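You operate a simulated robot arm through the tools that you are given. There is no shell and no other tool.

Carry out the task below with a simulated robot arm. There is one attempt and no reset: what you move stays moved.

Task
Run both silver pole sections out to the white ring and clamp them.
Fine: never past a red band.

The check looks at the end state, three seconds after you hand in, the way a careful person would. Anything else that was tipped, shoved, dropped, spilled or broken makes it a failure.

Robot
A 6-joint arm with a two-finger parallel gripper, fixed in place. Base frame: the origin is at the foot of the arm, x ahead of it, y to its left, z up. Lengths are in mm, angles in rad, forces in N, time in s.
With the tool pointing down near the work surface it reaches from about 120 to 760 mm from the base axis. Its first joint turns from -2.897 to 2.897 rad. Payload 3.43 kg.
The TCP is the grasp point between the finger pads, 34 mm short of the fingertips. In the tool frame z runs along the fingers and y along their closing line. The gripper opens to 128 mm. The fingers are 24 mm wide and 12 mm thick; the gripper's body (48 by 130 mm) begins 96 mm behind the TCP.
Orientation is that of the tool frame in the base frame, as a unit quaternion [w, x, y, z]. With the fingers straight down and closing along the base's y, the tool's x points along the base's -x, its y along +y and its z along -z.

Tools
- The arm moves only by the tool step_arm. Its argument "motion" is a list of rows, each a list of 3 entries, a list of its own where there are three numbers: the closure, from 0 (fully open) to 1 (shut), then the shift along the base's x, y, z in units of 40 mm (1.0 is 40 mm), then the turn, a rotation vector about the base's x, y, z in units of 4 degrees (1.0 is 4 degrees). In form: [[claw, [tx, ty, tz], [ax, ay, az]], ...]. A call has 1 to 20 rows; each row shifts and turns the commanded pose from where the row before left it. A call with a number of a shift or a turn outside -1 to 1 is refused whole. Each row takes 0.2 s and may step no farther than 50 mm and 0.15 rad from the row before; otherwise, or with a gripper value out of range, the whole call is refused. A pose out of reach is approached as far as the arm can. The call stops where the force on the tool passes 40 N (or 10 N more than at its start, if that is more) or the arm is blocked; 0.2 s more then pass. Each finger travels about 45 mm/s and halts on what it meets, pressing with about 36 N; the grip force reading is that of the motor and also rises with nothing between the fingers. The clock runs only during rows and for 0.2 s after the last one: add rows that do not move to give the fingers time. The reply holds the time, the measured pose of the TCP, the force on the tool along the base axes, the opening and the grip force, in the units named above and with some noise, with the torque about the TCP (base axes, N m) and any sound that the robot's microphone picked up.
- Cameras (640 x 400 px; columns grow to the right, rows downward): "scene" is fixed at [401.1, 499.8, 1656]; the picture's right is [-0.98, 0.20, 0.00], its down [0.19, 0.94, -0.28] and it looks along [-0.06, -0.27, -0.96] (base axes); focal length 281 px, centre (320, 200). "wrist" rides on the gripper at [76, -11, -160] in the tool frame; the picture's right is [0.15, 0.99, 0.00], its down [-0.88, 0.13, -0.46] and it looks along [-0.45, 0.07, 0.89] (tool axes); focal length 234 px, centre (320, 200). There is no depth. A picture from a camera that has moved, and an enlarged one, comes with that camera's place and axes in the base frame and with its lens.
- snapshot(camera): a new picture of that camera. It takes no simulated time.
- close_up(camera, box): a new picture of the part [left, top, right, bottom] of that camera's present view, enlarged. It takes no simulated time.
- hand_in(): hands the job in; it is judged then, once.

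Places have to be worked out from the pictures, the camera data and where the tool is seen. Open the gripper and draw the arm clear of the work before you hand the job in, unless the task says otherwise.

The tools are called after "Emit:" as name(argument=value, ...) on one line, values as JSON. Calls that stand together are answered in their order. step_arm: Moves the arm, as the interface text tells. Its arguments: {"type":"object","properties":{"motion":{"type":"array"}},"required":["motion"]} The other tools are called the same way: snapshot (camera) takes a picture; close_up (camera, box) takes an enlarged picture of a part of a camera's view; hand_in () hands the job in.

At the start:

```text
time: 0.0
position: [252.8, 283.5, 1295.3]
ee_rot: [-0.001, 0.0, 1.0, 0.001]
force: [0.2, 0.2, 0.1]
torque: [0.03, -0.04, 0.01]
width: 128.2
grasp_force: 0.1
```

scene: 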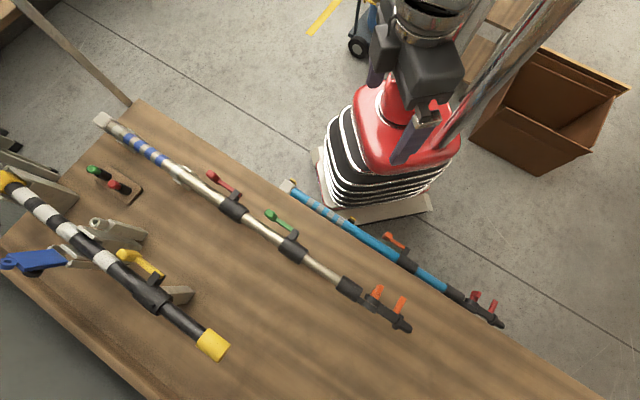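
wrist: 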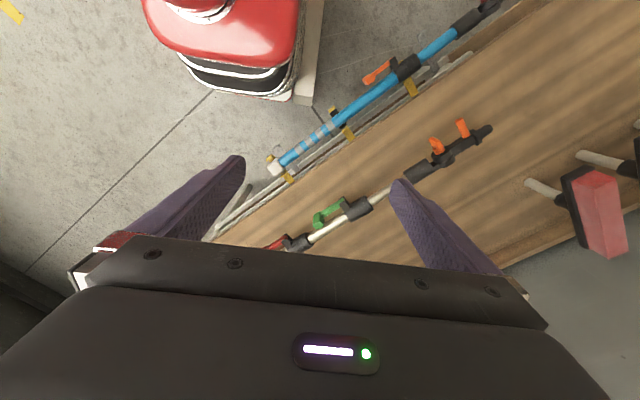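

The scene shows a silver telescopic pole with a red and a green clamp lever, lying along the bench. I'll look closer at it before moving.

Emit:
close_up(camera="scene", box=[80, 100, 260, 220])

Emit:
close_up(camera="scene", box=[190, 160, 330, 270])

Emit:
close_up(camera="scene", box=[280, 220, 430, 340])

Emit:
close_up(camera="scene", box=[0, 100, 240, 370])

Emit:
snapshot(camera="wrist")

```text
3.33 times, centred on (170, 160) of scene
camera zoom: at [401.1, 499.8, 1656.0], right [-0.98, 0.2, 0.0], down [0.19, 0.94, -0.28], along [-0.06, -0.27, -0.96], focal length 937 px, centre (820, 333)
```

zoom: 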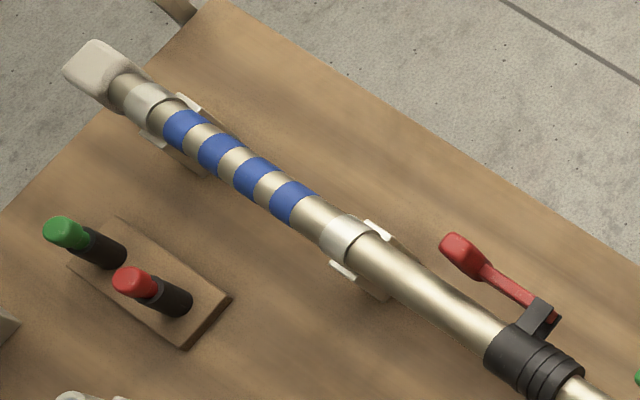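

```text
3.64 times, centred on (260, 215) of scene
camera zoom: at [401.1, 499.8, 1656.0], right [-0.98, 0.2, 0.0], down [0.19, 0.94, -0.28], along [-0.06, -0.27, -0.96], focal length 1022 px, centre (538, 146)
```

zoom: 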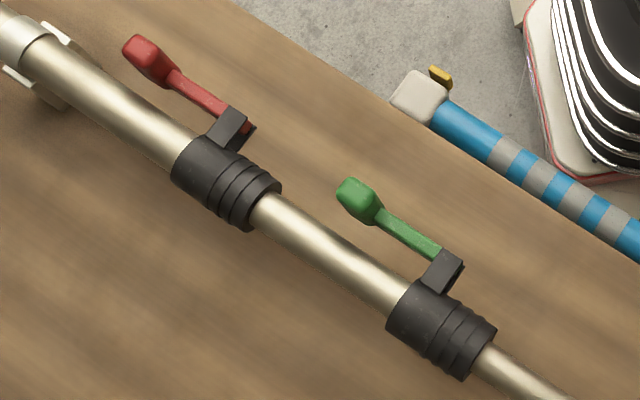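

```text
3.33 times, centred on (355, 280) of scene
camera zoom: at [401.1, 499.8, 1656.0], right [-0.98, 0.2, 0.0], down [0.19, 0.94, -0.28], along [-0.06, -0.27, -0.96], focal length 937 px, centre (203, -67)
```

zoom: 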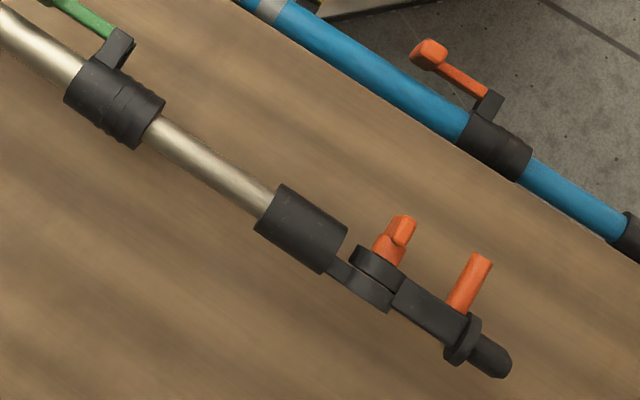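

```text
1.48 times, centred on (120, 235) of scene
camera zoom: at [401.1, 499.8, 1656.0], right [-0.98, 0.2, 0.0], down [0.19, 0.94, -0.28], along [-0.06, -0.27, -0.96], focal length 416 px, centre (616, 148)
```

zoom: 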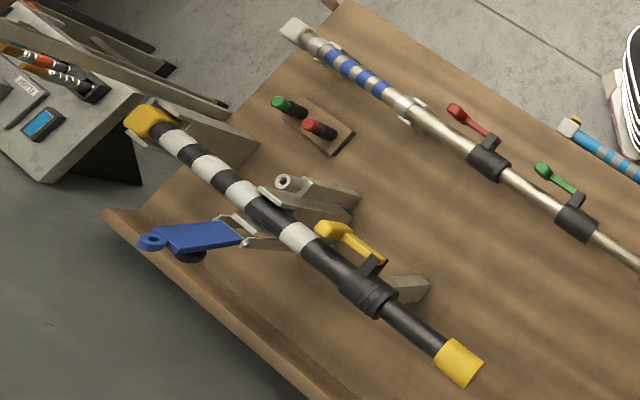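

```text
taken
camera wrist: at [176.4, 269.4, 1455.1], right [-0.15, 0.99, 0.0], down [0.88, 0.13, 0.46], along [0.45, 0.07, -0.89], focal length 234 px, centre (320, 200)
```

wrist: 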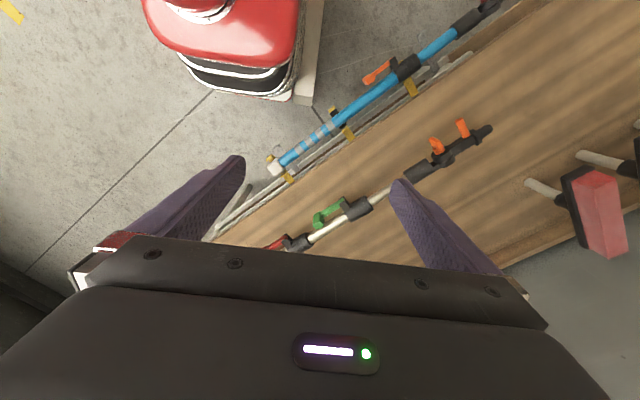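

The pole runs diagonally at about 45° (from roughly (925,-69) to (213,644), at z≈930), with the red-lever and green-lever collars on it. I'll zoom tightly on each collar to judge the lever states and look for the rings.

Emit:
close_up(camera="scene", box=[200, 165, 260, 225])

Emit:
close_up(camera="scene", box=[255, 205, 315, 265])

Emit:
close_up(camera="scene", box=[100, 230, 200, 330])

Emit:
close_up(camera="scene", box=[370, 220, 440, 290])

Emit:
close_up(camera="scene", box=[75, 155, 150, 205])

```text
6.67 times, centred on (230, 195) of scene
camera zoom: at [401.1, 499.8, 1656.0], right [-0.98, 0.2, 0.0], down [0.19, 0.94, -0.28], along [-0.06, -0.27, -0.96], focal length 1873 px, centre (920, 233)
```

zoom: 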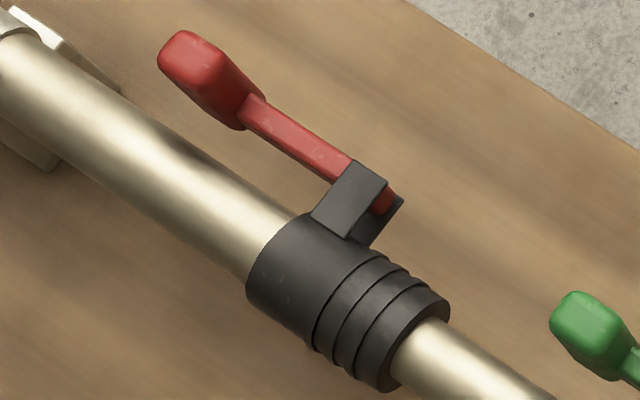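

```text
6.67 times, centred on (285, 235) of scene
camera zoom: at [401.1, 499.8, 1656.0], right [-0.98, 0.2, 0.0], down [0.19, 0.94, -0.28], along [-0.06, -0.27, -0.96], focal length 1873 px, centre (553, -33)
```

zoom: 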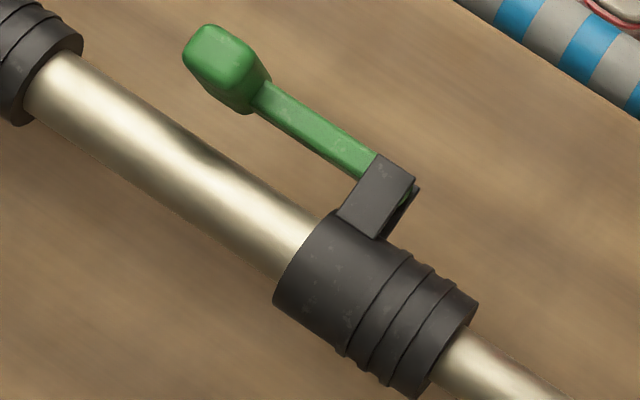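

```text
4.00 times, centred on (150, 280) of scene
camera zoom: at [401.1, 499.8, 1656.0], right [-0.98, 0.2, 0.0], down [0.19, 0.94, -0.28], along [-0.06, -0.27, -0.96], focal length 1124 px, centre (1000, -120)
```

zoom: 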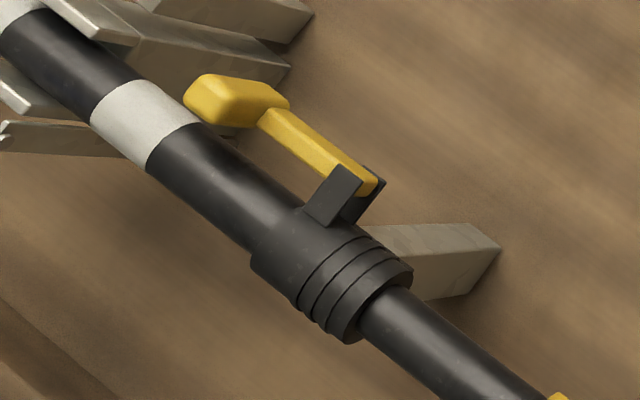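

```text
5.71 times, centred on (405, 255) of scene
camera zoom: at [401.1, 499.8, 1656.0], right [-0.98, 0.2, 0.0], down [0.19, 0.94, -0.28], along [-0.06, -0.27, -0.96], focal length 1606 px, centre (-166, -114)
```

zoom: 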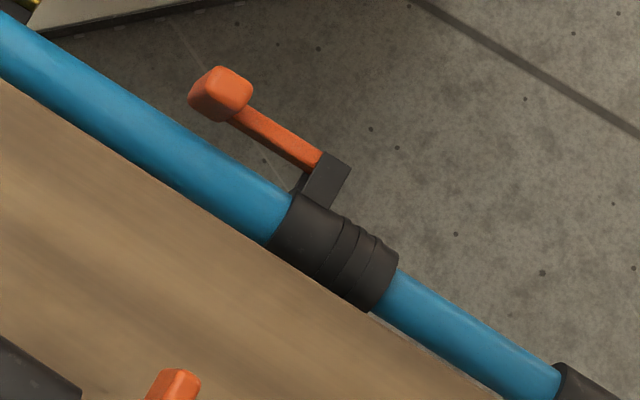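

```text
8.00 times, centred on (112, 180) of scene
camera zoom: at [401.1, 499.8, 1656.0], right [-0.98, 0.2, 0.0], down [0.19, 0.94, -0.28], along [-0.06, -0.27, -0.96], focal length 2248 px, centre (1980, 360)
```

zoom: 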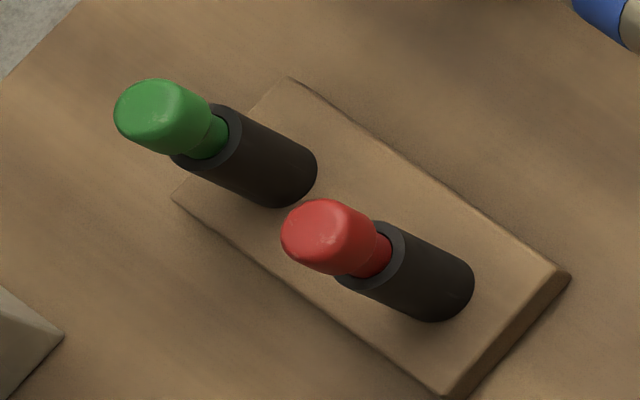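

The levers look like over-centre cam levers on side hinges, and both have the same attitude in this view. I'll bring the wrist camera above the two collars, turned -45° so the fingers would close across the pole.

Emit:
step_arm(motion=[[0, [0.515, 0.097, -0.24], [0, 0, -0.9375]], [0, [0.515, 0.097, -0.24], [0, 0, -0.9375]], [0, [0.515, 0.097, -0.24], [0, 0, -0.9375]], [0, [0.515, 0.097, -0.24], [0, 0, -0.9375]], [0, [0.515, 0.097, -0.24], [0, 0, -0.9375]], [0, [0.515, 0.097, -0.24], [0, 0, -0.9375]], [0, [0.515, 0.097, -0.24], [0, 0, -0.9375]], [0, [0.515, 0.097, -0.24], [0, 0, -0.9375]], [0, [0.515, 0.097, -0.24], [0, 0, -0.9375]], [0, [0.515, 0.097, -0.24], [0, 0, -0.9375]], [0, [0.515, 0.097, -0.24], [0, 0, -0.9375]], [0, [0.515, 0.097, -0.24], [0, 0, -0.9375]]])

Emit:
snapshot(camera="wrist")

Emit:
snapshot(camera="scene")

```text
time: 2.6
position: [500.4, 330.3, 1180.3]
ee_rot: [0.001, 0.383, 0.924, 0.001]
force: [0.4, -0.3, 0.0]
torque: [-0.02, 0.0, 0.02]
width: 128.0
grasp_force: 0.1
```

```text
taken
camera wrist: at [438.2, 373.7, 1339.7], right [0.6, 0.8, 0.0], down [0.71, -0.53, 0.46], along [0.37, -0.27, -0.89], focal length 234 px, centre (320, 200)
```

wrist: 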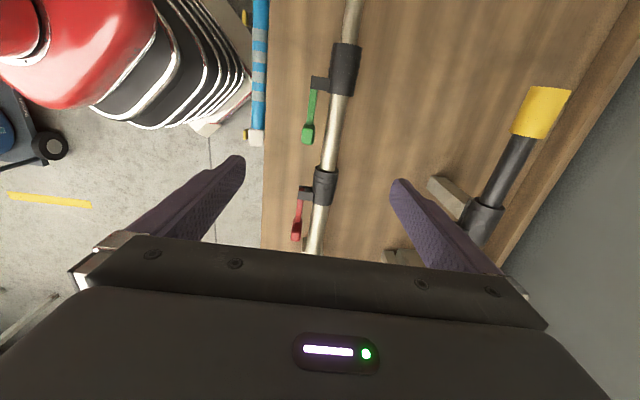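

```text
taken
```

scene: 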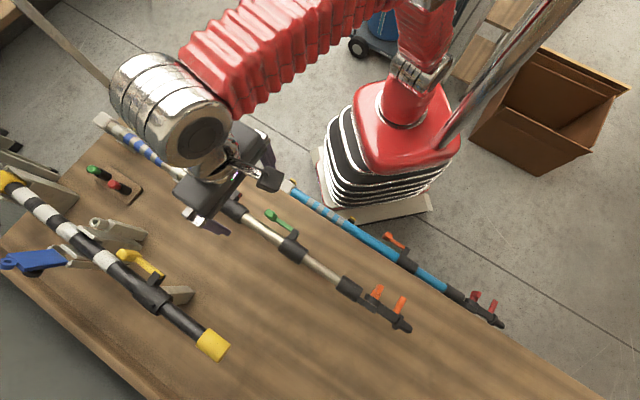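

From here the levers sit on the robot side of the collars. I'll zoom in on both from this angle.

Emit:
close_up(camera="wrist", box=[280, 150, 360, 250])

Emit:
close_up(camera="wrist", box=[290, 30, 380, 150])

Emit:
close_up(camera="wrist", box=[280, 0, 400, 75])

```text
4.00 times, centred on (320, 200) of wrist
camera zoom: at [438.2, 373.7, 1339.7], right [0.6, 0.8, 0.0], down [0.71, -0.53, 0.46], along [0.37, -0.27, -0.89], focal length 937 px, centre (320, 200)
```

zoom: 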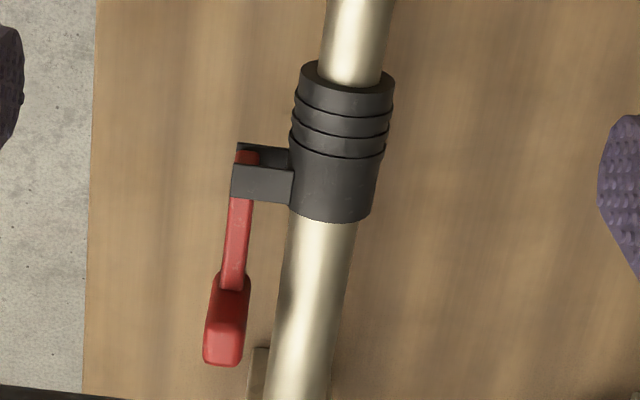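

```text
3.33 times, centred on (335, 90) of wrist
camera zoom: at [438.2, 373.7, 1339.7], right [0.6, 0.8, 0.0], down [0.71, -0.53, 0.46], along [0.37, -0.27, -0.89], focal length 781 px, centre (270, 567)
```

zoom: 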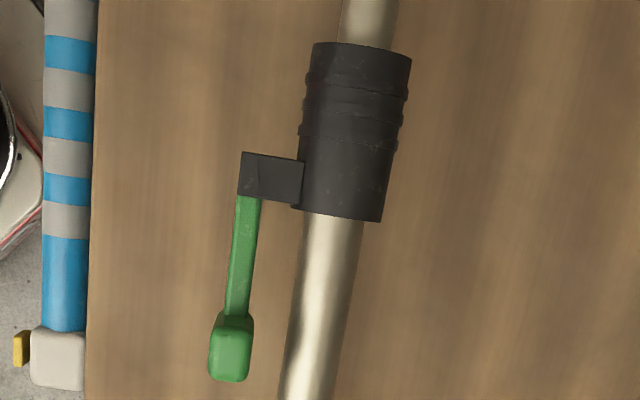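

```text
5.33 times, centred on (340, 38) of wrist
camera zoom: at [438.2, 373.7, 1339.7], right [0.6, 0.8, 0.0], down [0.71, -0.53, 0.46], along [0.37, -0.27, -0.89], focal length 1249 px, centre (213, 1067)
```

zoom: 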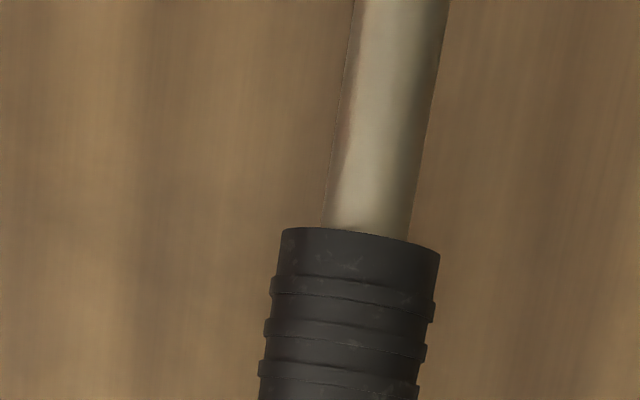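

Both levers sit parallel to the tube, on vertical-pin brackets on the robot side, about 40 mm off the pole axis, which looks like the clamped position. I judge the red handle to be near (632,172,~935), so I'll hover well above it with the fingers partly closed for a closer look.

Emit:
step_arm(motion=[[0.6, [0.548, -0.66, -0.5], [0, 0, 0]], [0.6, [0.548, -0.66, -0.5], [0, 0, 0]], [0.6, [0.548, -0.66, -0.5], [0, 0, 0]], [0.6, [0.548, -0.66, -0.5], [0, 0, 0]], [0.6, [0.548, -0.66, -0.5], [0, 0, 0]], [0.6, [0.548, -0.66, -0.5], [0, 0, 0]], [0.6, [0, 0, 0], [0, 0, 0]]])

Emit:
snapshot(camera="wrist")

Emit:
close_up(camera="wrist", box=[240, 80, 400, 260])

Emit:
close_up(camera="scene", box=[140, 110, 300, 260])

```text
time: 4.2
position: [633.3, 170.6, 1061.2]
ee_rot: [0.0, 0.383, 0.924, 0.002]
force: [-0.3, -0.5, 0.3]
torque: [0.0, 0.0, -0.02]
width: 51.5
grasp_force: 0.0
```

```text
taken
camera wrist: at [570.9, 213.9, 1220.4], right [0.6, 0.8, 0.0], down [0.71, -0.53, 0.46], along [0.37, -0.27, -0.89], focal length 234 px, centre (320, 200)
```

wrist: 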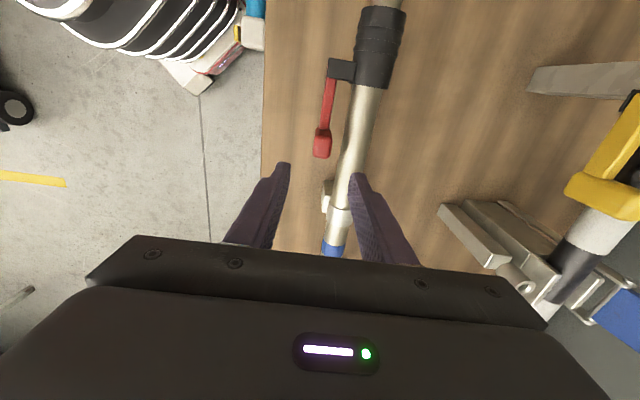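

```text
2.22 times, centred on (320, 170) of wrist
camera zoom: at [570.9, 213.9, 1220.4], right [0.6, 0.8, 0.0], down [0.71, -0.53, 0.46], along [0.37, -0.27, -0.89], focal length 520 px, centre (320, 267)
```

zoom: 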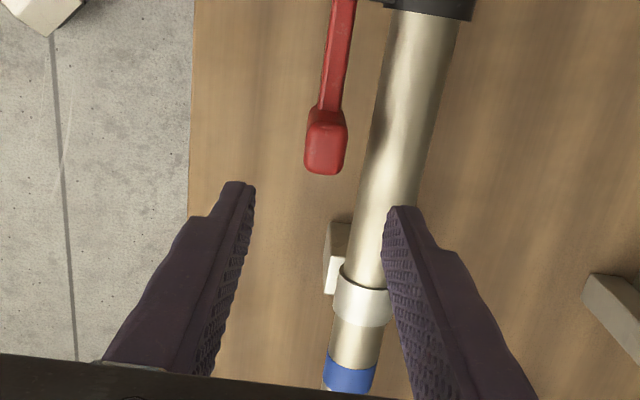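

```text
2.67 times, centred on (220, 185) of scene
camera zoom: at [401.1, 499.8, 1656.0], right [-0.98, 0.2, 0.0], down [0.19, 0.94, -0.28], along [-0.06, -0.27, -0.96], focal length 749 px, centre (587, 240)
```

zoom: 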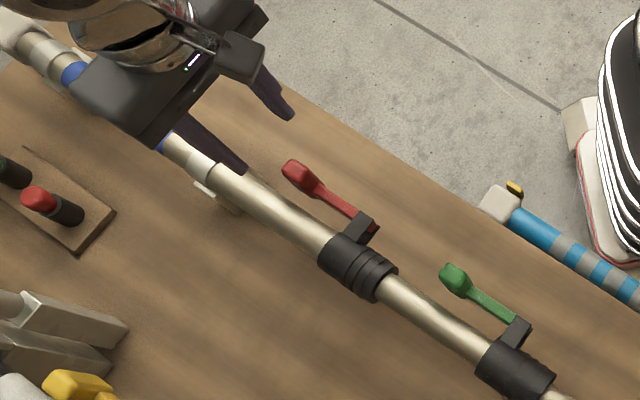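

Triangulating, I get the red handle near (624,179) and z somewhere in 930–957, so I need the height more precisely. I'll zoom in on the bracket and lever from this pose.

Emit:
close_up(camera="wrist", box=[280, 0, 440, 100])

Emit:
close_up(camera="wrist", box=[290, 80, 390, 170])

```text
4.00 times, centred on (360, 50) of wrist
camera zoom: at [570.9, 213.9, 1220.4], right [0.6, 0.8, 0.0], down [0.71, -0.53, 0.46], along [0.37, -0.27, -0.89], focal length 937 px, centre (160, 800)
```

zoom: 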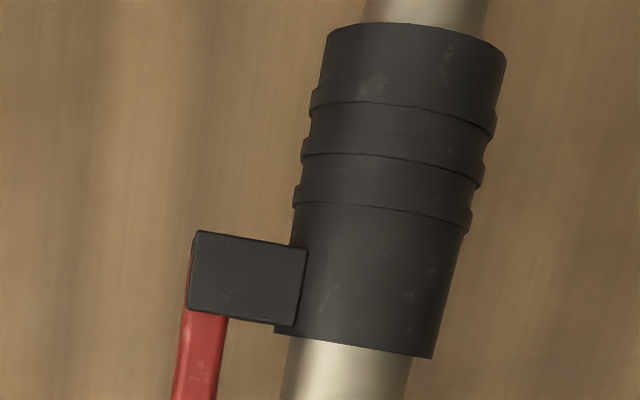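

```text
4.44 times, centred on (340, 125) of wrist
camera zoom: at [570.9, 213.9, 1220.4], right [0.6, 0.8, 0.0], down [0.71, -0.53, 0.46], along [0.37, -0.27, -0.89], focal length 1041 px, centre (231, 533)
```

zoom: 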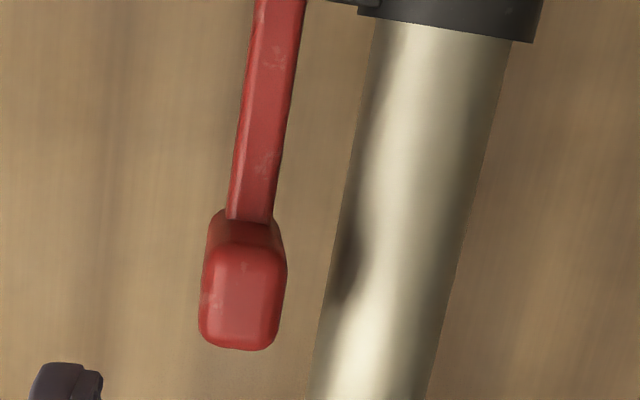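

Triangulating the handle's top face gives (624,179.5,975): it's a tall vertical paddle about 19 mm wide. The bracket top is at z≈948, the pole axis at z≈937, and the tube about 34 mm across. I'll hover just above the handle with the opening narrowed to about 28 mm and check alignment.

Emit:
step_arm(motion=[[0.78, [-0.12, 0.11, -0.5], [0, 0, 0]], [0.78, [-0.12, 0.11, -0.5], [0, 0, 0]], [0.78, [0, 0, 0], [0, 0, 0]], [0.78, [0, 0, 0], [0, 0, 0]]])

Emit:
close_up(camera="wrist", box=[240, 60, 400, 260])

Emit:
close_up(camera="scene", box=[170, 130, 270, 220])

```text
time: 5.2
position: [621.8, 179.3, 1020.5]
ee_rot: [0.0, 0.383, 0.924, 0.0]
force: [0.0, -0.2, 0.2]
torque: [0.02, -0.01, 0.05]
width: 28.1
grasp_force: 0.1
```

```text
2.00 times, centred on (320, 160) of wrist
camera zoom: at [560.1, 223.2, 1180.6], right [0.6, 0.8, 0.0], down [0.71, -0.53, 0.46], along [0.37, -0.27, -0.89], focal length 468 px, centre (320, 280)
```

zoom: 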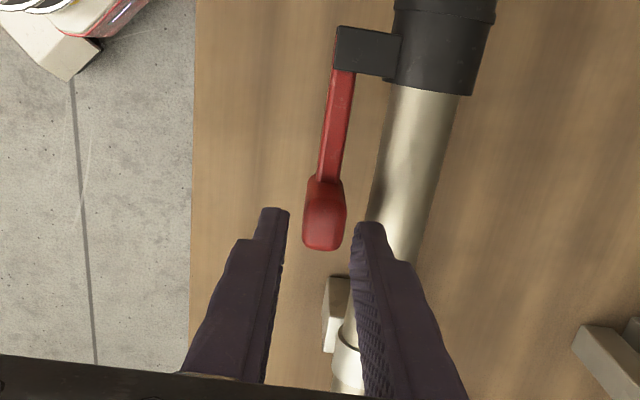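

```text
4.44 times, centred on (220, 175) of scene
camera zoom: at [401.1, 499.8, 1656.0], right [-0.98, 0.2, 0.0], down [0.19, 0.94, -0.28], along [-0.06, -0.27, -0.96], focal length 1249 px, centre (764, 311)
```

zoom: 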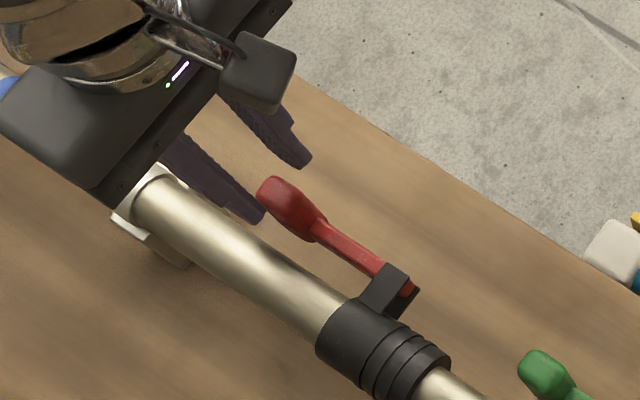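

The handle is about 2 mm to the right of the finger centre line. I'll shift slightly and descend so the fingertips straddle the handle at z≈950, then check.

Emit:
step_arm(motion=[[0.78, [0.04, 0.03, -0.2], [0, 0, 0]], [0.78, [0, 0, -0.25], [0, 0, 0]], [0.78, [0, 0, -0.25], [0, 0, 0]], [0.78, [0, 0, -0.2], [0, 0, 0]]])

Emit:
close_up(camera="wrist", box=[240, 60, 400, 260])

Emit:
close_up(camera="scene", box=[170, 130, 270, 220])

```text
time: 6.2
position: [624.0, 179.5, 984.5]
ee_rot: [0.001, 0.382, 0.924, 0.001]
force: [-0.5, 0.0, -0.6]
torque: [0.02, 0.05, 0.02]
width: 28.4
grasp_force: 0.0
```

```text
2.00 times, centred on (320, 160) of wrist
camera zoom: at [561.5, 224.1, 1143.8], right [0.6, 0.8, 0.0], down [0.71, -0.53, 0.46], along [0.37, -0.27, -0.89], focal length 468 px, centre (320, 280)
```

zoom: 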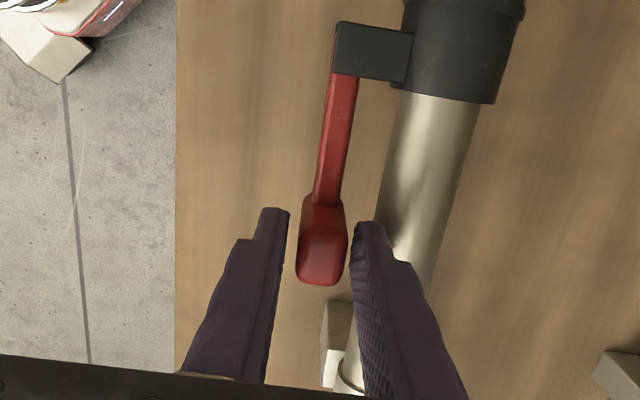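

```text
4.44 times, centred on (220, 175) of scene
camera zoom: at [401.1, 499.8, 1656.0], right [-0.98, 0.2, 0.0], down [0.19, 0.94, -0.28], along [-0.06, -0.27, -0.96], focal length 1249 px, centre (764, 311)
```

zoom: 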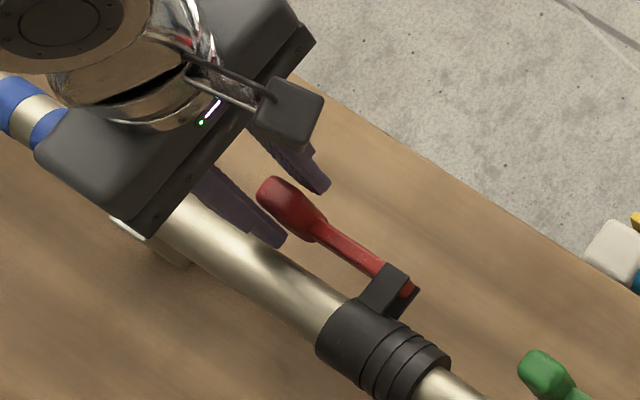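

The fingers straddle the handle well (handle ~19 mm wide, centred). I'll close step by step to feel the handle's width.

Emit:
step_arm(motion=[[0.82, [0, 0, 0], [0, 0, 0]], [0.84, [0, 0, 0], [0, 0, 0]], [0.86, [0, 0, 0], [0, 0, 0]], [0.88, [0, 0, 0], [0, 0, 0]]])

```text
time: 7.2
position: [622.2, 181.0, 983.8]
ee_rot: [0.001, 0.382, 0.924, 0.002]
force: [2.5, 3.2, -0.9]
torque: [-0.08, 0.01, -0.17]
width: 19.6
grasp_force: 44.1
```

The handle is 19.6 mm wide and firmly in the fingers. I'll ease off to a loose hold (about 21 mm) and swing the lever outward around its pin (estimated at (573,232)), watching the force.

Emit:
step_arm(motion=[[0.835, [0, 0, 0], [0, 0, 0]], [0.835, [-0.095, -0.0835, 0], [0, 0, -1]], [0.835, [-0.1, -0.0765, 0], [0, 0, -1]], [0.835, [-0.105, -0.07, 0], [0, 0, -1]]])

Emit:
close_up(camera="wrist", box=[240, 60, 400, 260])

Emit:
close_up(camera="scene", box=[170, 130, 270, 220])

```text
time: 8.2
position: [610.4, 171.6, 984.9]
ee_rot: [0.001, 0.478, 0.878, 0.002]
force: [-0.1, 0.2, 0.1]
torque: [0.0, -0.01, 0.02]
width: 21.5
grasp_force: 0.6
```

```text
2.00 times, centred on (320, 160) of wrist
camera zoom: at [560.1, 227.6, 1143.7], right [0.75, 0.66, 0.0], down [0.59, -0.67, 0.46], along [0.3, -0.34, -0.89], focal length 468 px, centre (320, 280)
```

zoom: 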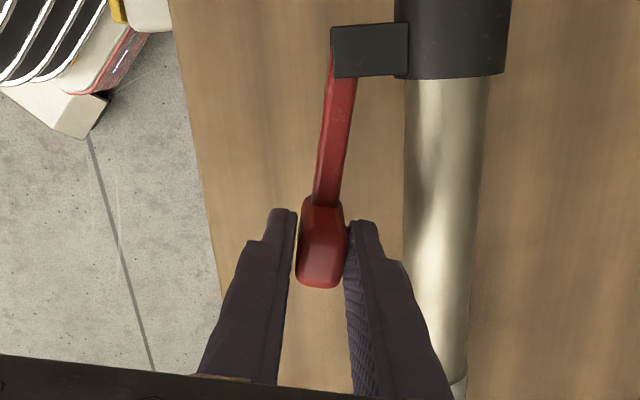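

```text
4.44 times, centred on (220, 175) of scene
camera zoom: at [401.1, 499.8, 1656.0], right [-0.98, 0.2, 0.0], down [0.19, 0.94, -0.28], along [-0.06, -0.27, -0.96], focal length 1249 px, centre (764, 311)
```

zoom: 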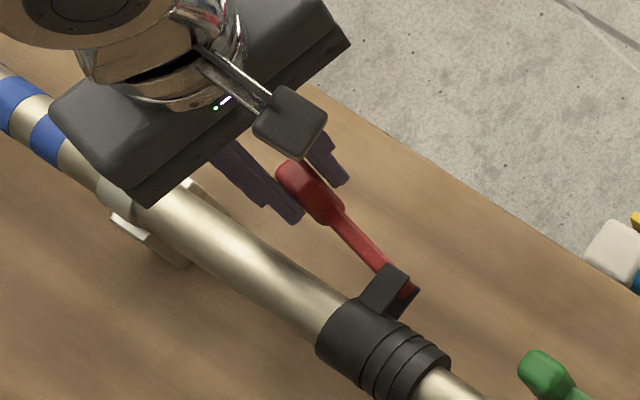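

The lever swings freely with almost no force and follows the arc. I'll continue outward.

Emit:
step_arm(motion=[[0.835, [-0.11, -0.062, 0], [0, 0, -1]], [0.835, [-0.114, -0.054, 0], [0, 0, -1]], [0.835, [-0.117, -0.046, 0], [0, 0, -1]], [0.835, [-0.1205, -0.038, 0], [0, 0, -1]], [0.835, [-0.123, -0.029, 0], [0, 0, -1]]])

Emit:
close_up(camera="wrist", box=[240, 60, 400, 260])

Emit:
close_up(camera="scene", box=[170, 130, 270, 220])

```text
time: 9.4
position: [588.0, 161.9, 984.3]
ee_rot: [0.001, 0.623, 0.782, 0.001]
force: [0.5, -0.2, 0.2]
torque: [0.02, -0.06, -0.04]
width: 21.1
grasp_force: 0.1
```

```text
2.00 times, centred on (320, 160) of wrist
camera zoom: at [559.6, 232.4, 1144.2], right [0.93, 0.36, 0.0], down [0.32, -0.83, 0.46], along [0.17, -0.42, -0.89], focal length 468 px, centre (320, 280)
```

zoom: 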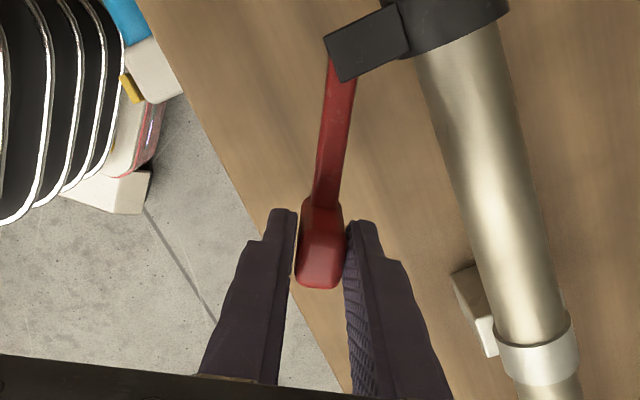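

```text
4.44 times, centred on (220, 175) of scene
camera zoom: at [401.1, 499.8, 1656.0], right [-0.98, 0.2, 0.0], down [0.19, 0.94, -0.28], along [-0.06, -0.27, -0.96], focal length 1249 px, centre (764, 311)
```

zoom: 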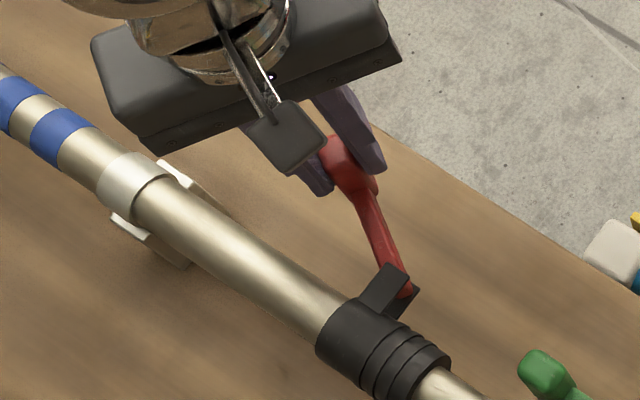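

The lever is about 32° open and still free. I'll continue around the arc.

Emit:
step_arm(motion=[[0.835, [-0.1245, -0.021, 0], [0, 0, -1]], [0.835, [-0.1255, -0.012, 0], [0, 0, -1]], [0.835, [-0.126, -0.003, 0], [0, 0, -1]], [0.835, [-0.126, 0.0055, 0], [0, 0, -1]], [0.835, [-0.125, 0.0145, 0], [0, 0, -1]]])

Emit:
close_up(camera="wrist", box=[240, 60, 400, 260])

Emit:
close_up(camera="scene", box=[170, 130, 270, 220])

```text
time: 10.6
position: [564.2, 161.5, 985.2]
ee_rot: [0.002, 0.75, 0.661, 0.002]
force: [0.7, 0.0, 0.5]
torque: [0.0, 0.0, -0.01]
width: 21.3
grasp_force: 0.1
```

```text
2.00 times, centred on (320, 160) of wrist
camera zoom: at [560.7, 237.3, 1144.1], right [1.0, 0.02, 0.0], down [0.02, -0.89, 0.46], along [0.01, -0.46, -0.89], focal length 468 px, centre (320, 280)
```

zoom: 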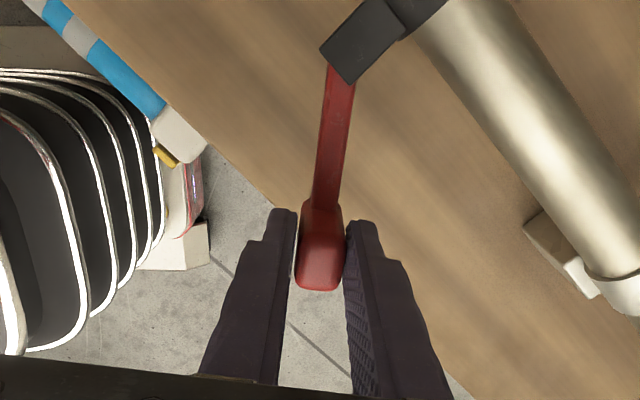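

```text
4.44 times, centred on (220, 175) of scene
camera zoom: at [401.1, 499.8, 1656.0], right [-0.98, 0.2, 0.0], down [0.19, 0.94, -0.28], along [-0.06, -0.27, -0.96], focal length 1249 px, centre (764, 311)
```

zoom: 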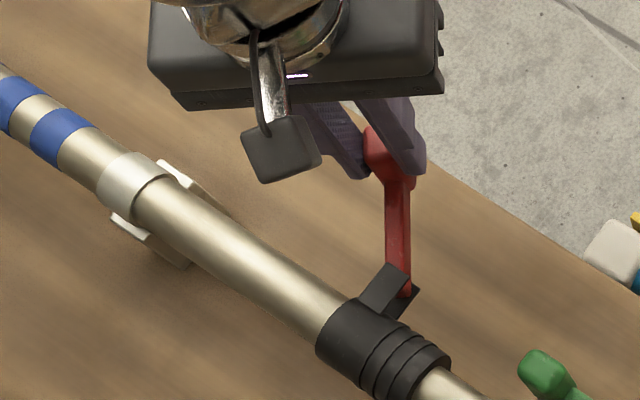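

About 52° open, still free. I'll carry on, watching for the end stop.

Emit:
step_arm(motion=[[0.835, [-0.124, 0.023, 0], [0, 0, -1]], [0.835, [-0.122, 0.032, 0], [0, 0, -1]], [0.835, [-0.1195, 0.04, 0], [0, 0, -1]], [0.835, [-0.1165, 0.0485, 0], [0, 0, -1]], [0.835, [-0.113, 0.0565, 0], [0, 0, -1]]])

Emit:
close_up(camera="scene", box=[170, 130, 270, 220])

Emit:
close_up(camera="wrist", box=[240, 60, 400, 260])

```text
time: 11.8
position: [539.6, 170.0, 985.1]
ee_rot: [0.001, 0.853, 0.522, 0.001]
force: [-0.2, 0.4, -0.8]
torque: [0.01, 0.0, -0.04]
width: 21.2
grasp_force: 0.1
```

```text
4.44 times, centred on (220, 175) of scene
camera zoom: at [401.1, 499.8, 1656.0], right [-0.98, 0.2, 0.0], down [0.19, 0.94, -0.28], along [-0.06, -0.27, -0.96], focal length 1249 px, centre (764, 311)
```

zoom: 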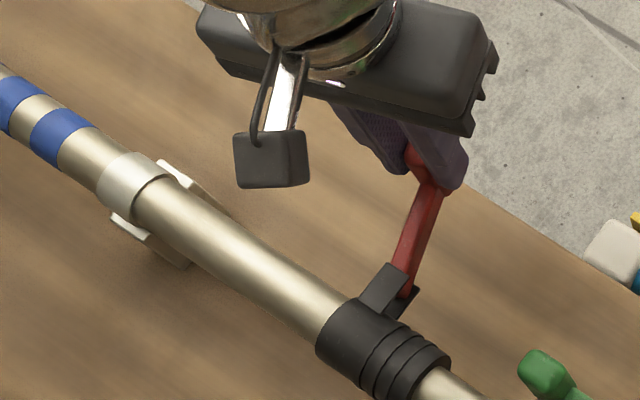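

```text
2.00 times, centred on (320, 160) of wrist
camera zoom: at [563.3, 241.5, 1144.5], right [0.95, -0.32, 0.0], down [-0.29, -0.84, 0.46], along [-0.14, -0.43, -0.89], focal length 468 px, centre (320, 280)
```

zoom: 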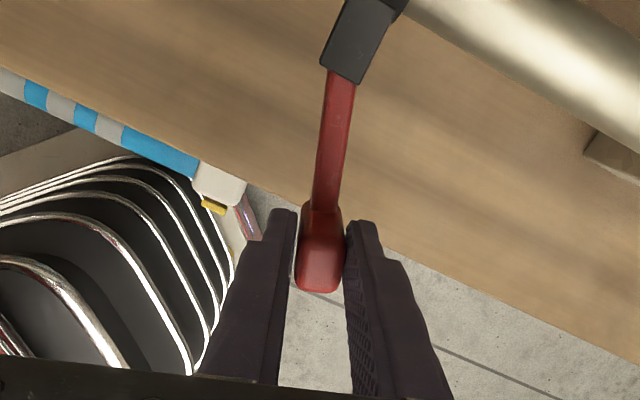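

72° open with no stop yet. I'll go on to roughly 90°.

Emit:
step_arm(motion=[[0.835, [-0.1085, 0.064, 0], [0, 0, -1]], [0.835, [-0.104, 0.072, 0], [0, 0, -1]], [0.835, [-0.0985, 0.0785, 0], [0, 0, -1]], [0.835, [-0.093, 0.0855, 0], [0, 0, -1]], [0.835, [-0.0865, 0.092, 0], [0, 0, -1]]])

Emit:
close_up(camera="scene", box=[170, 130, 270, 220])

Emit:
close_up(camera="wrist", box=[240, 60, 400, 260])

```text
time: 13.0
position: [519.4, 185.9, 984.4]
ee_rot: [0.001, 0.931, 0.366, 0.0]
force: [-0.8, 0.0, -0.7]
torque: [0.02, 0.02, 0.01]
width: 21.6
grasp_force: 0.4
```

```text
4.44 times, centred on (220, 175) of scene
camera zoom: at [401.1, 499.8, 1656.0], right [-0.98, 0.2, 0.0], down [0.19, 0.94, -0.28], along [-0.06, -0.27, -0.96], focal length 1249 px, centre (764, 311)
```

zoom: 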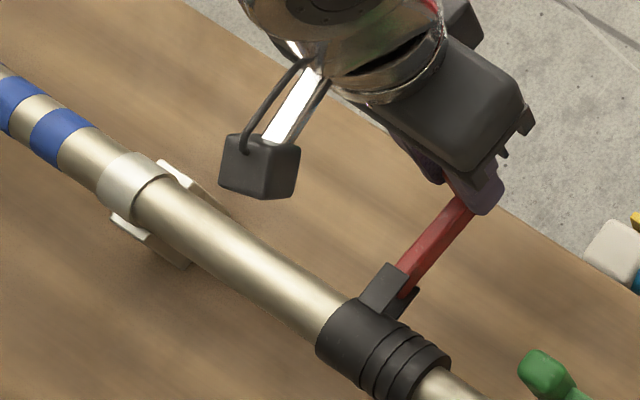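

```text
2.00 times, centred on (320, 160) of wrist
camera zoom: at [566.9, 244.6, 1143.7], right [0.78, -0.62, 0.0], down [-0.56, -0.69, 0.46], along [-0.28, -0.36, -0.89], focal length 468 px, centre (320, 280)
```

zoom: 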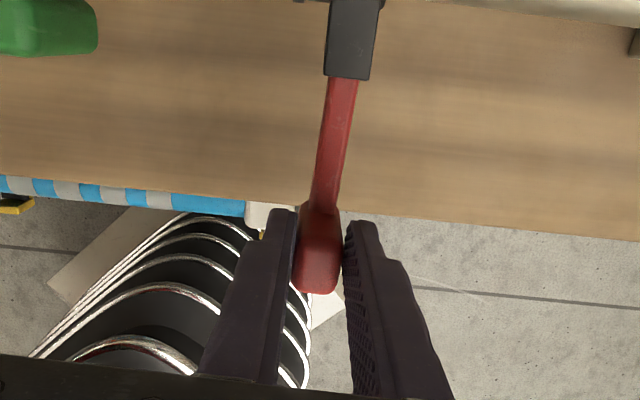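

The lever now stands about 90° out from the tube, perpendicular. I'll loosen the fingers, lift straight up and check that the lever stays open.

Emit:
step_arm(motion=[[0.77, [0, 0, 0], [0, 0, 0]], [0.77, [0, 0, 0], [0, 0, 0]], [0.77, [0, 0, 0.5], [0, 0, 0]], [0.77, [0, 0, 0.8], [0, 0, 0]], [0.77, [0, 0, 0.8], [0, 0, 0]], [0.77, [0, 0, 0.8], [0, 0, 0]]])

Emit:
snapshot(camera="wrist")

Emit:
close_up(camera="scene", box=[170, 130, 330, 270])

```text
time: 14.4
position: [519.5, 185.2, 1099.3]
ee_rot: [0.001, 0.93, 0.367, 0.0]
force: [1.4, 0.4, 0.3]
torque: [0.0, 0.01, 0.02]
width: 29.2
grasp_force: 0.1
```

```text
taken
camera wrist: at [566.5, 244.3, 1259.5], right [0.78, -0.62, 0.0], down [-0.56, -0.69, 0.46], along [-0.28, -0.36, -0.89], focal length 234 px, centre (320, 200)
```

wrist: 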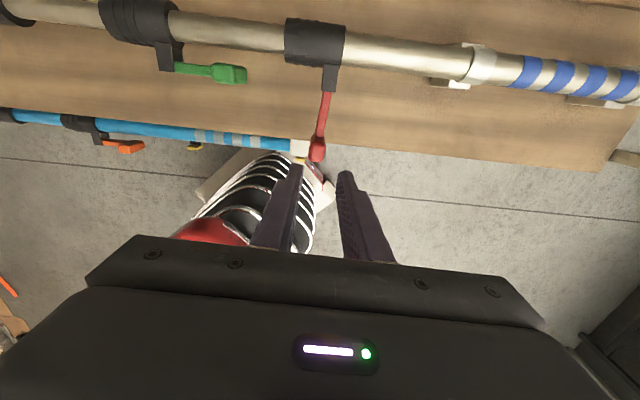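

```text
2.86 times, centred on (250, 200) of scene
camera zoom: at [401.1, 499.8, 1656.0], right [-0.98, 0.2, 0.0], down [0.19, 0.94, -0.28], along [-0.06, -0.27, -0.96], focal length 803 px, centre (520, 200)
```

zoom: 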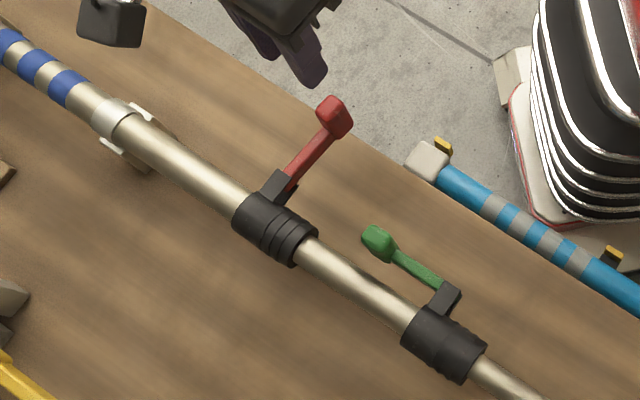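

The red lever stays open. Next I'll turn back so the fingers close across the pole, and move above the green collar, which is my grip point on the middle section because it keeps the red mouth visible from the scene camera.

Emit:
step_arm(motion=[[0.5, [-0.086, 0.259, 0], [0, 0, 1]], [0.5, [-0.086, 0.259, 0], [0, 0, 1]], [0.5, [-0.086, 0.259, 0], [0, 0, 1]], [0.5, [-0.086, 0.259, 0], [0, 0, 1]], [0.5, [-0.086, 0.259, 0], [0, 0, 1]], [0.5, [-0.086, 0.259, 0], [0, 0, 1]], [0.5, [-0.086, 0.259, 0], [0, 0, 1]], [0.5, [-0.086, 0.259, 0], [0, 0, 1]], [0.5, [-0.086, 0.259, 0], [0, 0, 1]], [0.5, [-0.086, 0.259, 0], [0, 0, 1]], [0.5, [-0.086, 0.259, 0], [0, 0, 1]], [0.5, [-0.086, 0.259, 0], [0, 0, 1]], [0.5, [-0.086, 0.259, 0], [0, 0, 1]], [0.5, [-0.086, 0.259, 0], [0, 0, 1]], [0.5, [-0.086, 0.259, 0], [0, 0, 1]], [0.5, [-0.086, 0.259, 0], [0, 0, 1]], [0.5, [-0.086, 0.259, 0], [0, 0, 1]], [0.5, [-0.086, 0.259, 0], [0, 0, 1]], [0.5, [-0.086, 0.259, 0], [0, 0, 1]], [0.5, [-0.086, 0.259, 0], [0, 0, 1]]])

Emit:
step_arm(motion=[[0.5, [-0.086, 0.259, 0], [0, 0, 1]], [0.5, [-0.086, 0.259, 0], [0, 0, 1]], [0.5, [-0.086, 0.259, 0], [0, 0, 1]]])

Emit:
snapshot(camera="wrist")

Emit:
close_up(camera="wrist", box=[240, 60, 400, 260])

Emit:
close_up(camera="scene", box=[200, 130, 360, 300])

```text
time: 18.6
position: [453.6, 393.0, 1100.4]
ee_rot: [0.0, 0.477, 0.879, 0.001]
force: [0.6, 0.5, -0.1]
torque: [0.0, -0.02, 0.0]
width: 64.1
grasp_force: 0.1
```

```text
time: 19.4
position: [441.8, 424.2, 1100.2]
ee_rot: [0.0, 0.383, 0.924, 0.0]
force: [0.4, -0.6, -0.1]
torque: [0.02, 0.02, -0.02]
width: 64.1
grasp_force: 0.2
```

```text
taken
camera wrist: at [379.2, 467.8, 1260.3], right [0.6, 0.8, 0.0], down [0.71, -0.53, 0.46], along [0.37, -0.27, -0.89], focal length 234 px, centre (320, 200)
```

wrist: 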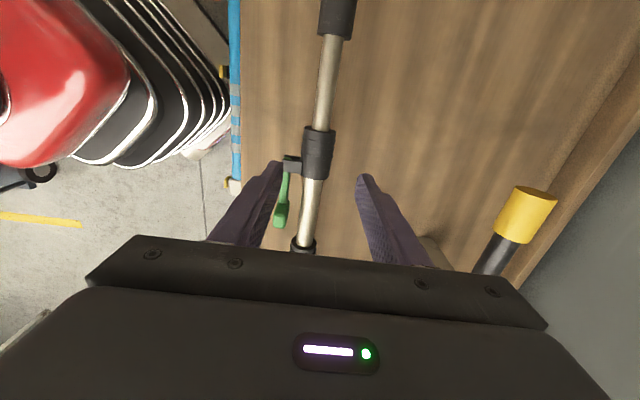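

```text
2.00 times, centred on (320, 160) of wrist
camera zoom: at [379.2, 467.8, 1260.3], right [0.6, 0.8, 0.0], down [0.71, -0.53, 0.46], along [0.37, -0.27, -0.89], focal length 468 px, centre (320, 280)
```

zoom: 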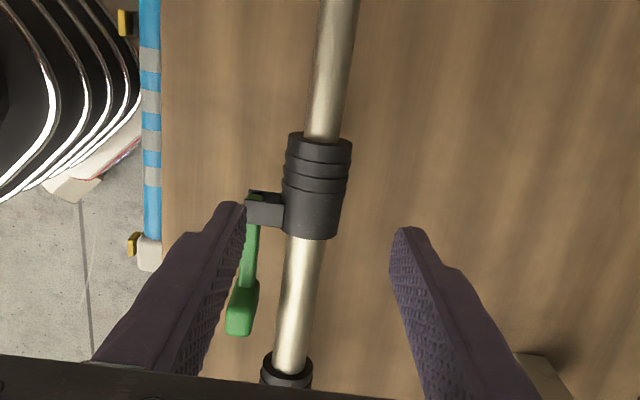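

```text
2.35 times, centred on (280, 215) of scene
camera zoom: at [401.1, 499.8, 1656.0], right [-0.98, 0.2, 0.0], down [0.19, 0.94, -0.28], along [-0.06, -0.27, -0.96], focal length 661 px, centre (414, 165)
```

zoom: 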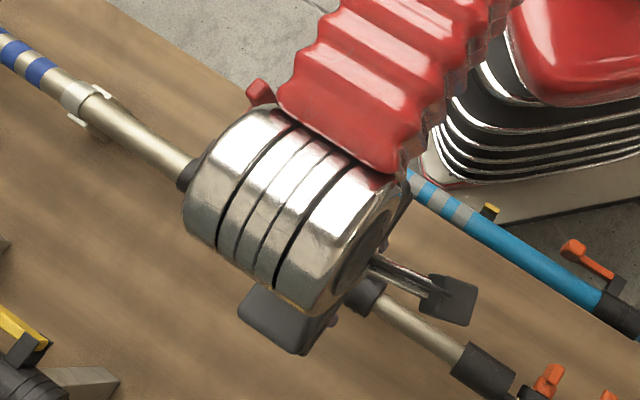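

Alignment is good: the tool is centred on the collar (~41 mm across), with about 10 mm clearance to the lever bracket. I'll descend in stages towards TCP z≈952.

Emit:
step_arm(motion=[[0.5, [0, 0, -0.9], [0, 0, 0]], [0.5, [0, 0, -0.9], [0, 0, 0]], [0.5, [0, 0, -0.95], [0, 0, 0]]])

Emit:
close_up(camera="wrist", box=[240, 60, 400, 260])

Emit:
close_up(camera="scene", box=[200, 130, 360, 300])

```text
time: 20.2
position: [441.8, 421.4, 991.0]
ee_rot: [0.001, 0.383, 0.924, 0.002]
force: [0.7, 0.0, 0.5]
torque: [-0.04, 0.01, 0.01]
width: 64.1
grasp_force: 0.1
```

```text
2.00 times, centred on (320, 160) of wrist
camera zoom: at [380.6, 465.7, 1150.7], right [0.6, 0.8, 0.0], down [0.71, -0.53, 0.46], along [0.37, -0.27, -0.89], focal length 468 px, centre (320, 280)
```

zoom: 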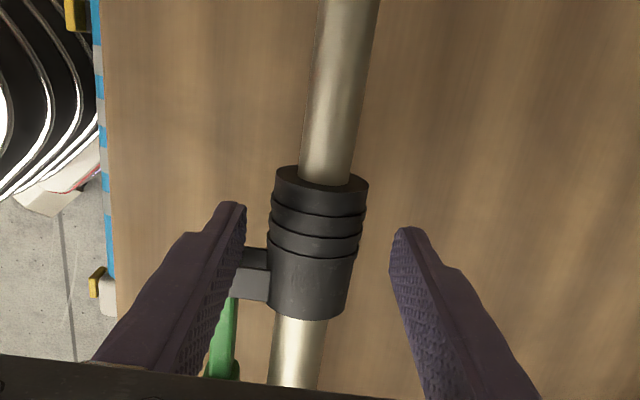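

```text
2.35 times, centred on (280, 215) of scene
camera zoom: at [401.1, 499.8, 1656.0], right [-0.98, 0.2, 0.0], down [0.19, 0.94, -0.28], along [-0.06, -0.27, -0.96], focal length 661 px, centre (414, 165)
```

zoom: 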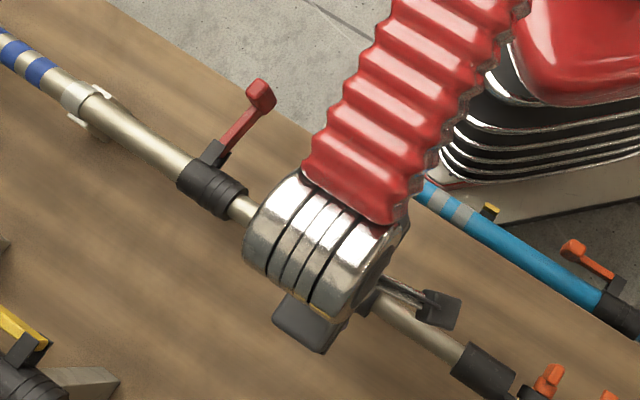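

The red mouth is clearly visible in the scene view, and the fingers clear the collar and bracket. I'll nudge 4 mm toward the tip for margin and descend to grip height.

Emit:
step_arm(motion=[[0.5, [-0.07, 0.07, -0.3], [0, 0, 0]], [0.5, [0, 0, -0.35], [0, 0, 0]], [0.5, [0, 0, -0.3], [0, 0, 0]]])

Emit:
close_up(camera="wrist", box=[240, 60, 400, 260])

Emit:
close_up(camera="scene", box=[230, 195, 262, 227])

```text
time: 21.0
position: [439.5, 426.5, 951.8]
ee_rot: [0.0, 0.383, 0.924, 0.002]
force: [-0.5, -0.5, -0.5]
torque: [-0.01, 0.0, 0.0]
width: 63.9
grasp_force: 0.1
```

```text
2.00 times, centred on (320, 160) of wrist
camera zoom: at [376.8, 470.2, 1111.4], right [0.6, 0.8, 0.0], down [0.71, -0.53, 0.46], along [0.37, -0.27, -0.89], focal length 468 px, centre (320, 280)
```

zoom: 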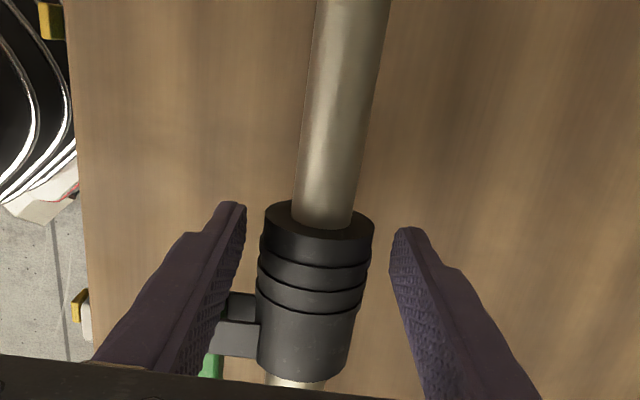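

```text
12.50 times, centred on (246, 211) of scene
camera zoom: at [401.1, 499.8, 1656.0], right [-0.98, 0.2, 0.0], down [0.19, 0.94, -0.28], along [-0.06, -0.27, -0.96], focal length 3512 px, centre (1245, 62)
```

zoom: 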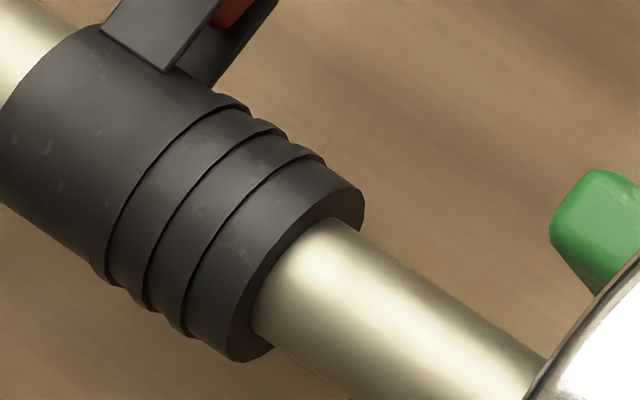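

The view of the red mouth is excellent: plain silver tube with no marks yet. I'll close on the green collar now.

Emit:
step_arm(motion=[[0.66, [0, 0, 0], [0, 0, 0]], [0.72, [0, 0, 0], [0, 0, 0]], [0.8, [0, 0, 0], [0, 0, 0]], [0.8, [0, 0, 0], [0, 0, 0]]])

Emit:
close_up(camera="wrist", box=[240, 60, 400, 260])

```text
time: 22.0
position: [438.7, 424.7, 951.4]
ee_rot: [0.0, 0.382, 0.924, 0.0]
force: [-17.2, -17.6, 3.0]
torque: [-0.29, 0.36, 0.45]
width: 42.7
grasp_force: 44.9
```

```text
2.00 times, centred on (320, 160) of wrist
camera zoom: at [375.9, 469.5, 1111.3], right [0.6, 0.8, 0.0], down [0.71, -0.53, 0.46], along [0.37, -0.27, -0.89], focal length 468 px, centre (320, 280)
```

zoom: 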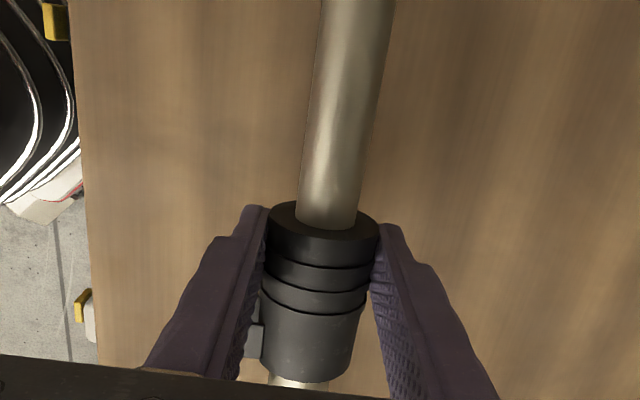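

The grip holds at 42.7 mm, but there's about 24 N sideways, so I'm a millimetre or two off centre. I'll ease the tool toward -v in small steps to relieve it.

Emit:
step_arm(motion=[[0.8, [-0.018, -0.018, 0], [0, 0, 0]], [0.8, [0, 0, 0], [0, 0, 0]]])

```text
time: 22.6
position: [438.2, 426.2, 951.1]
ee_rot: [0.0, 0.382, 0.924, 0.001]
force: [-16.5, -16.4, -2.5]
torque: [-0.25, 0.19, 0.43]
width: 43.1
grasp_force: 44.9
```

Only slightly less. I'll ease a further 2 mm the same way and see if it drops.

Emit:
step_arm(motion=[[0.8, [-0.036, -0.036, 0], [0, 0, 0]], [0.8, [0, 0, 0], [0, 0, 0]]])

```text
time: 23.2
position: [436.3, 425.3, 951.9]
ee_rot: [0.0, 0.382, 0.924, 0.002]
force: [-3.4, -2.7, -16.3]
torque: [-0.02, -0.22, 0.48]
width: 43.3
grasp_force: 45.0
```

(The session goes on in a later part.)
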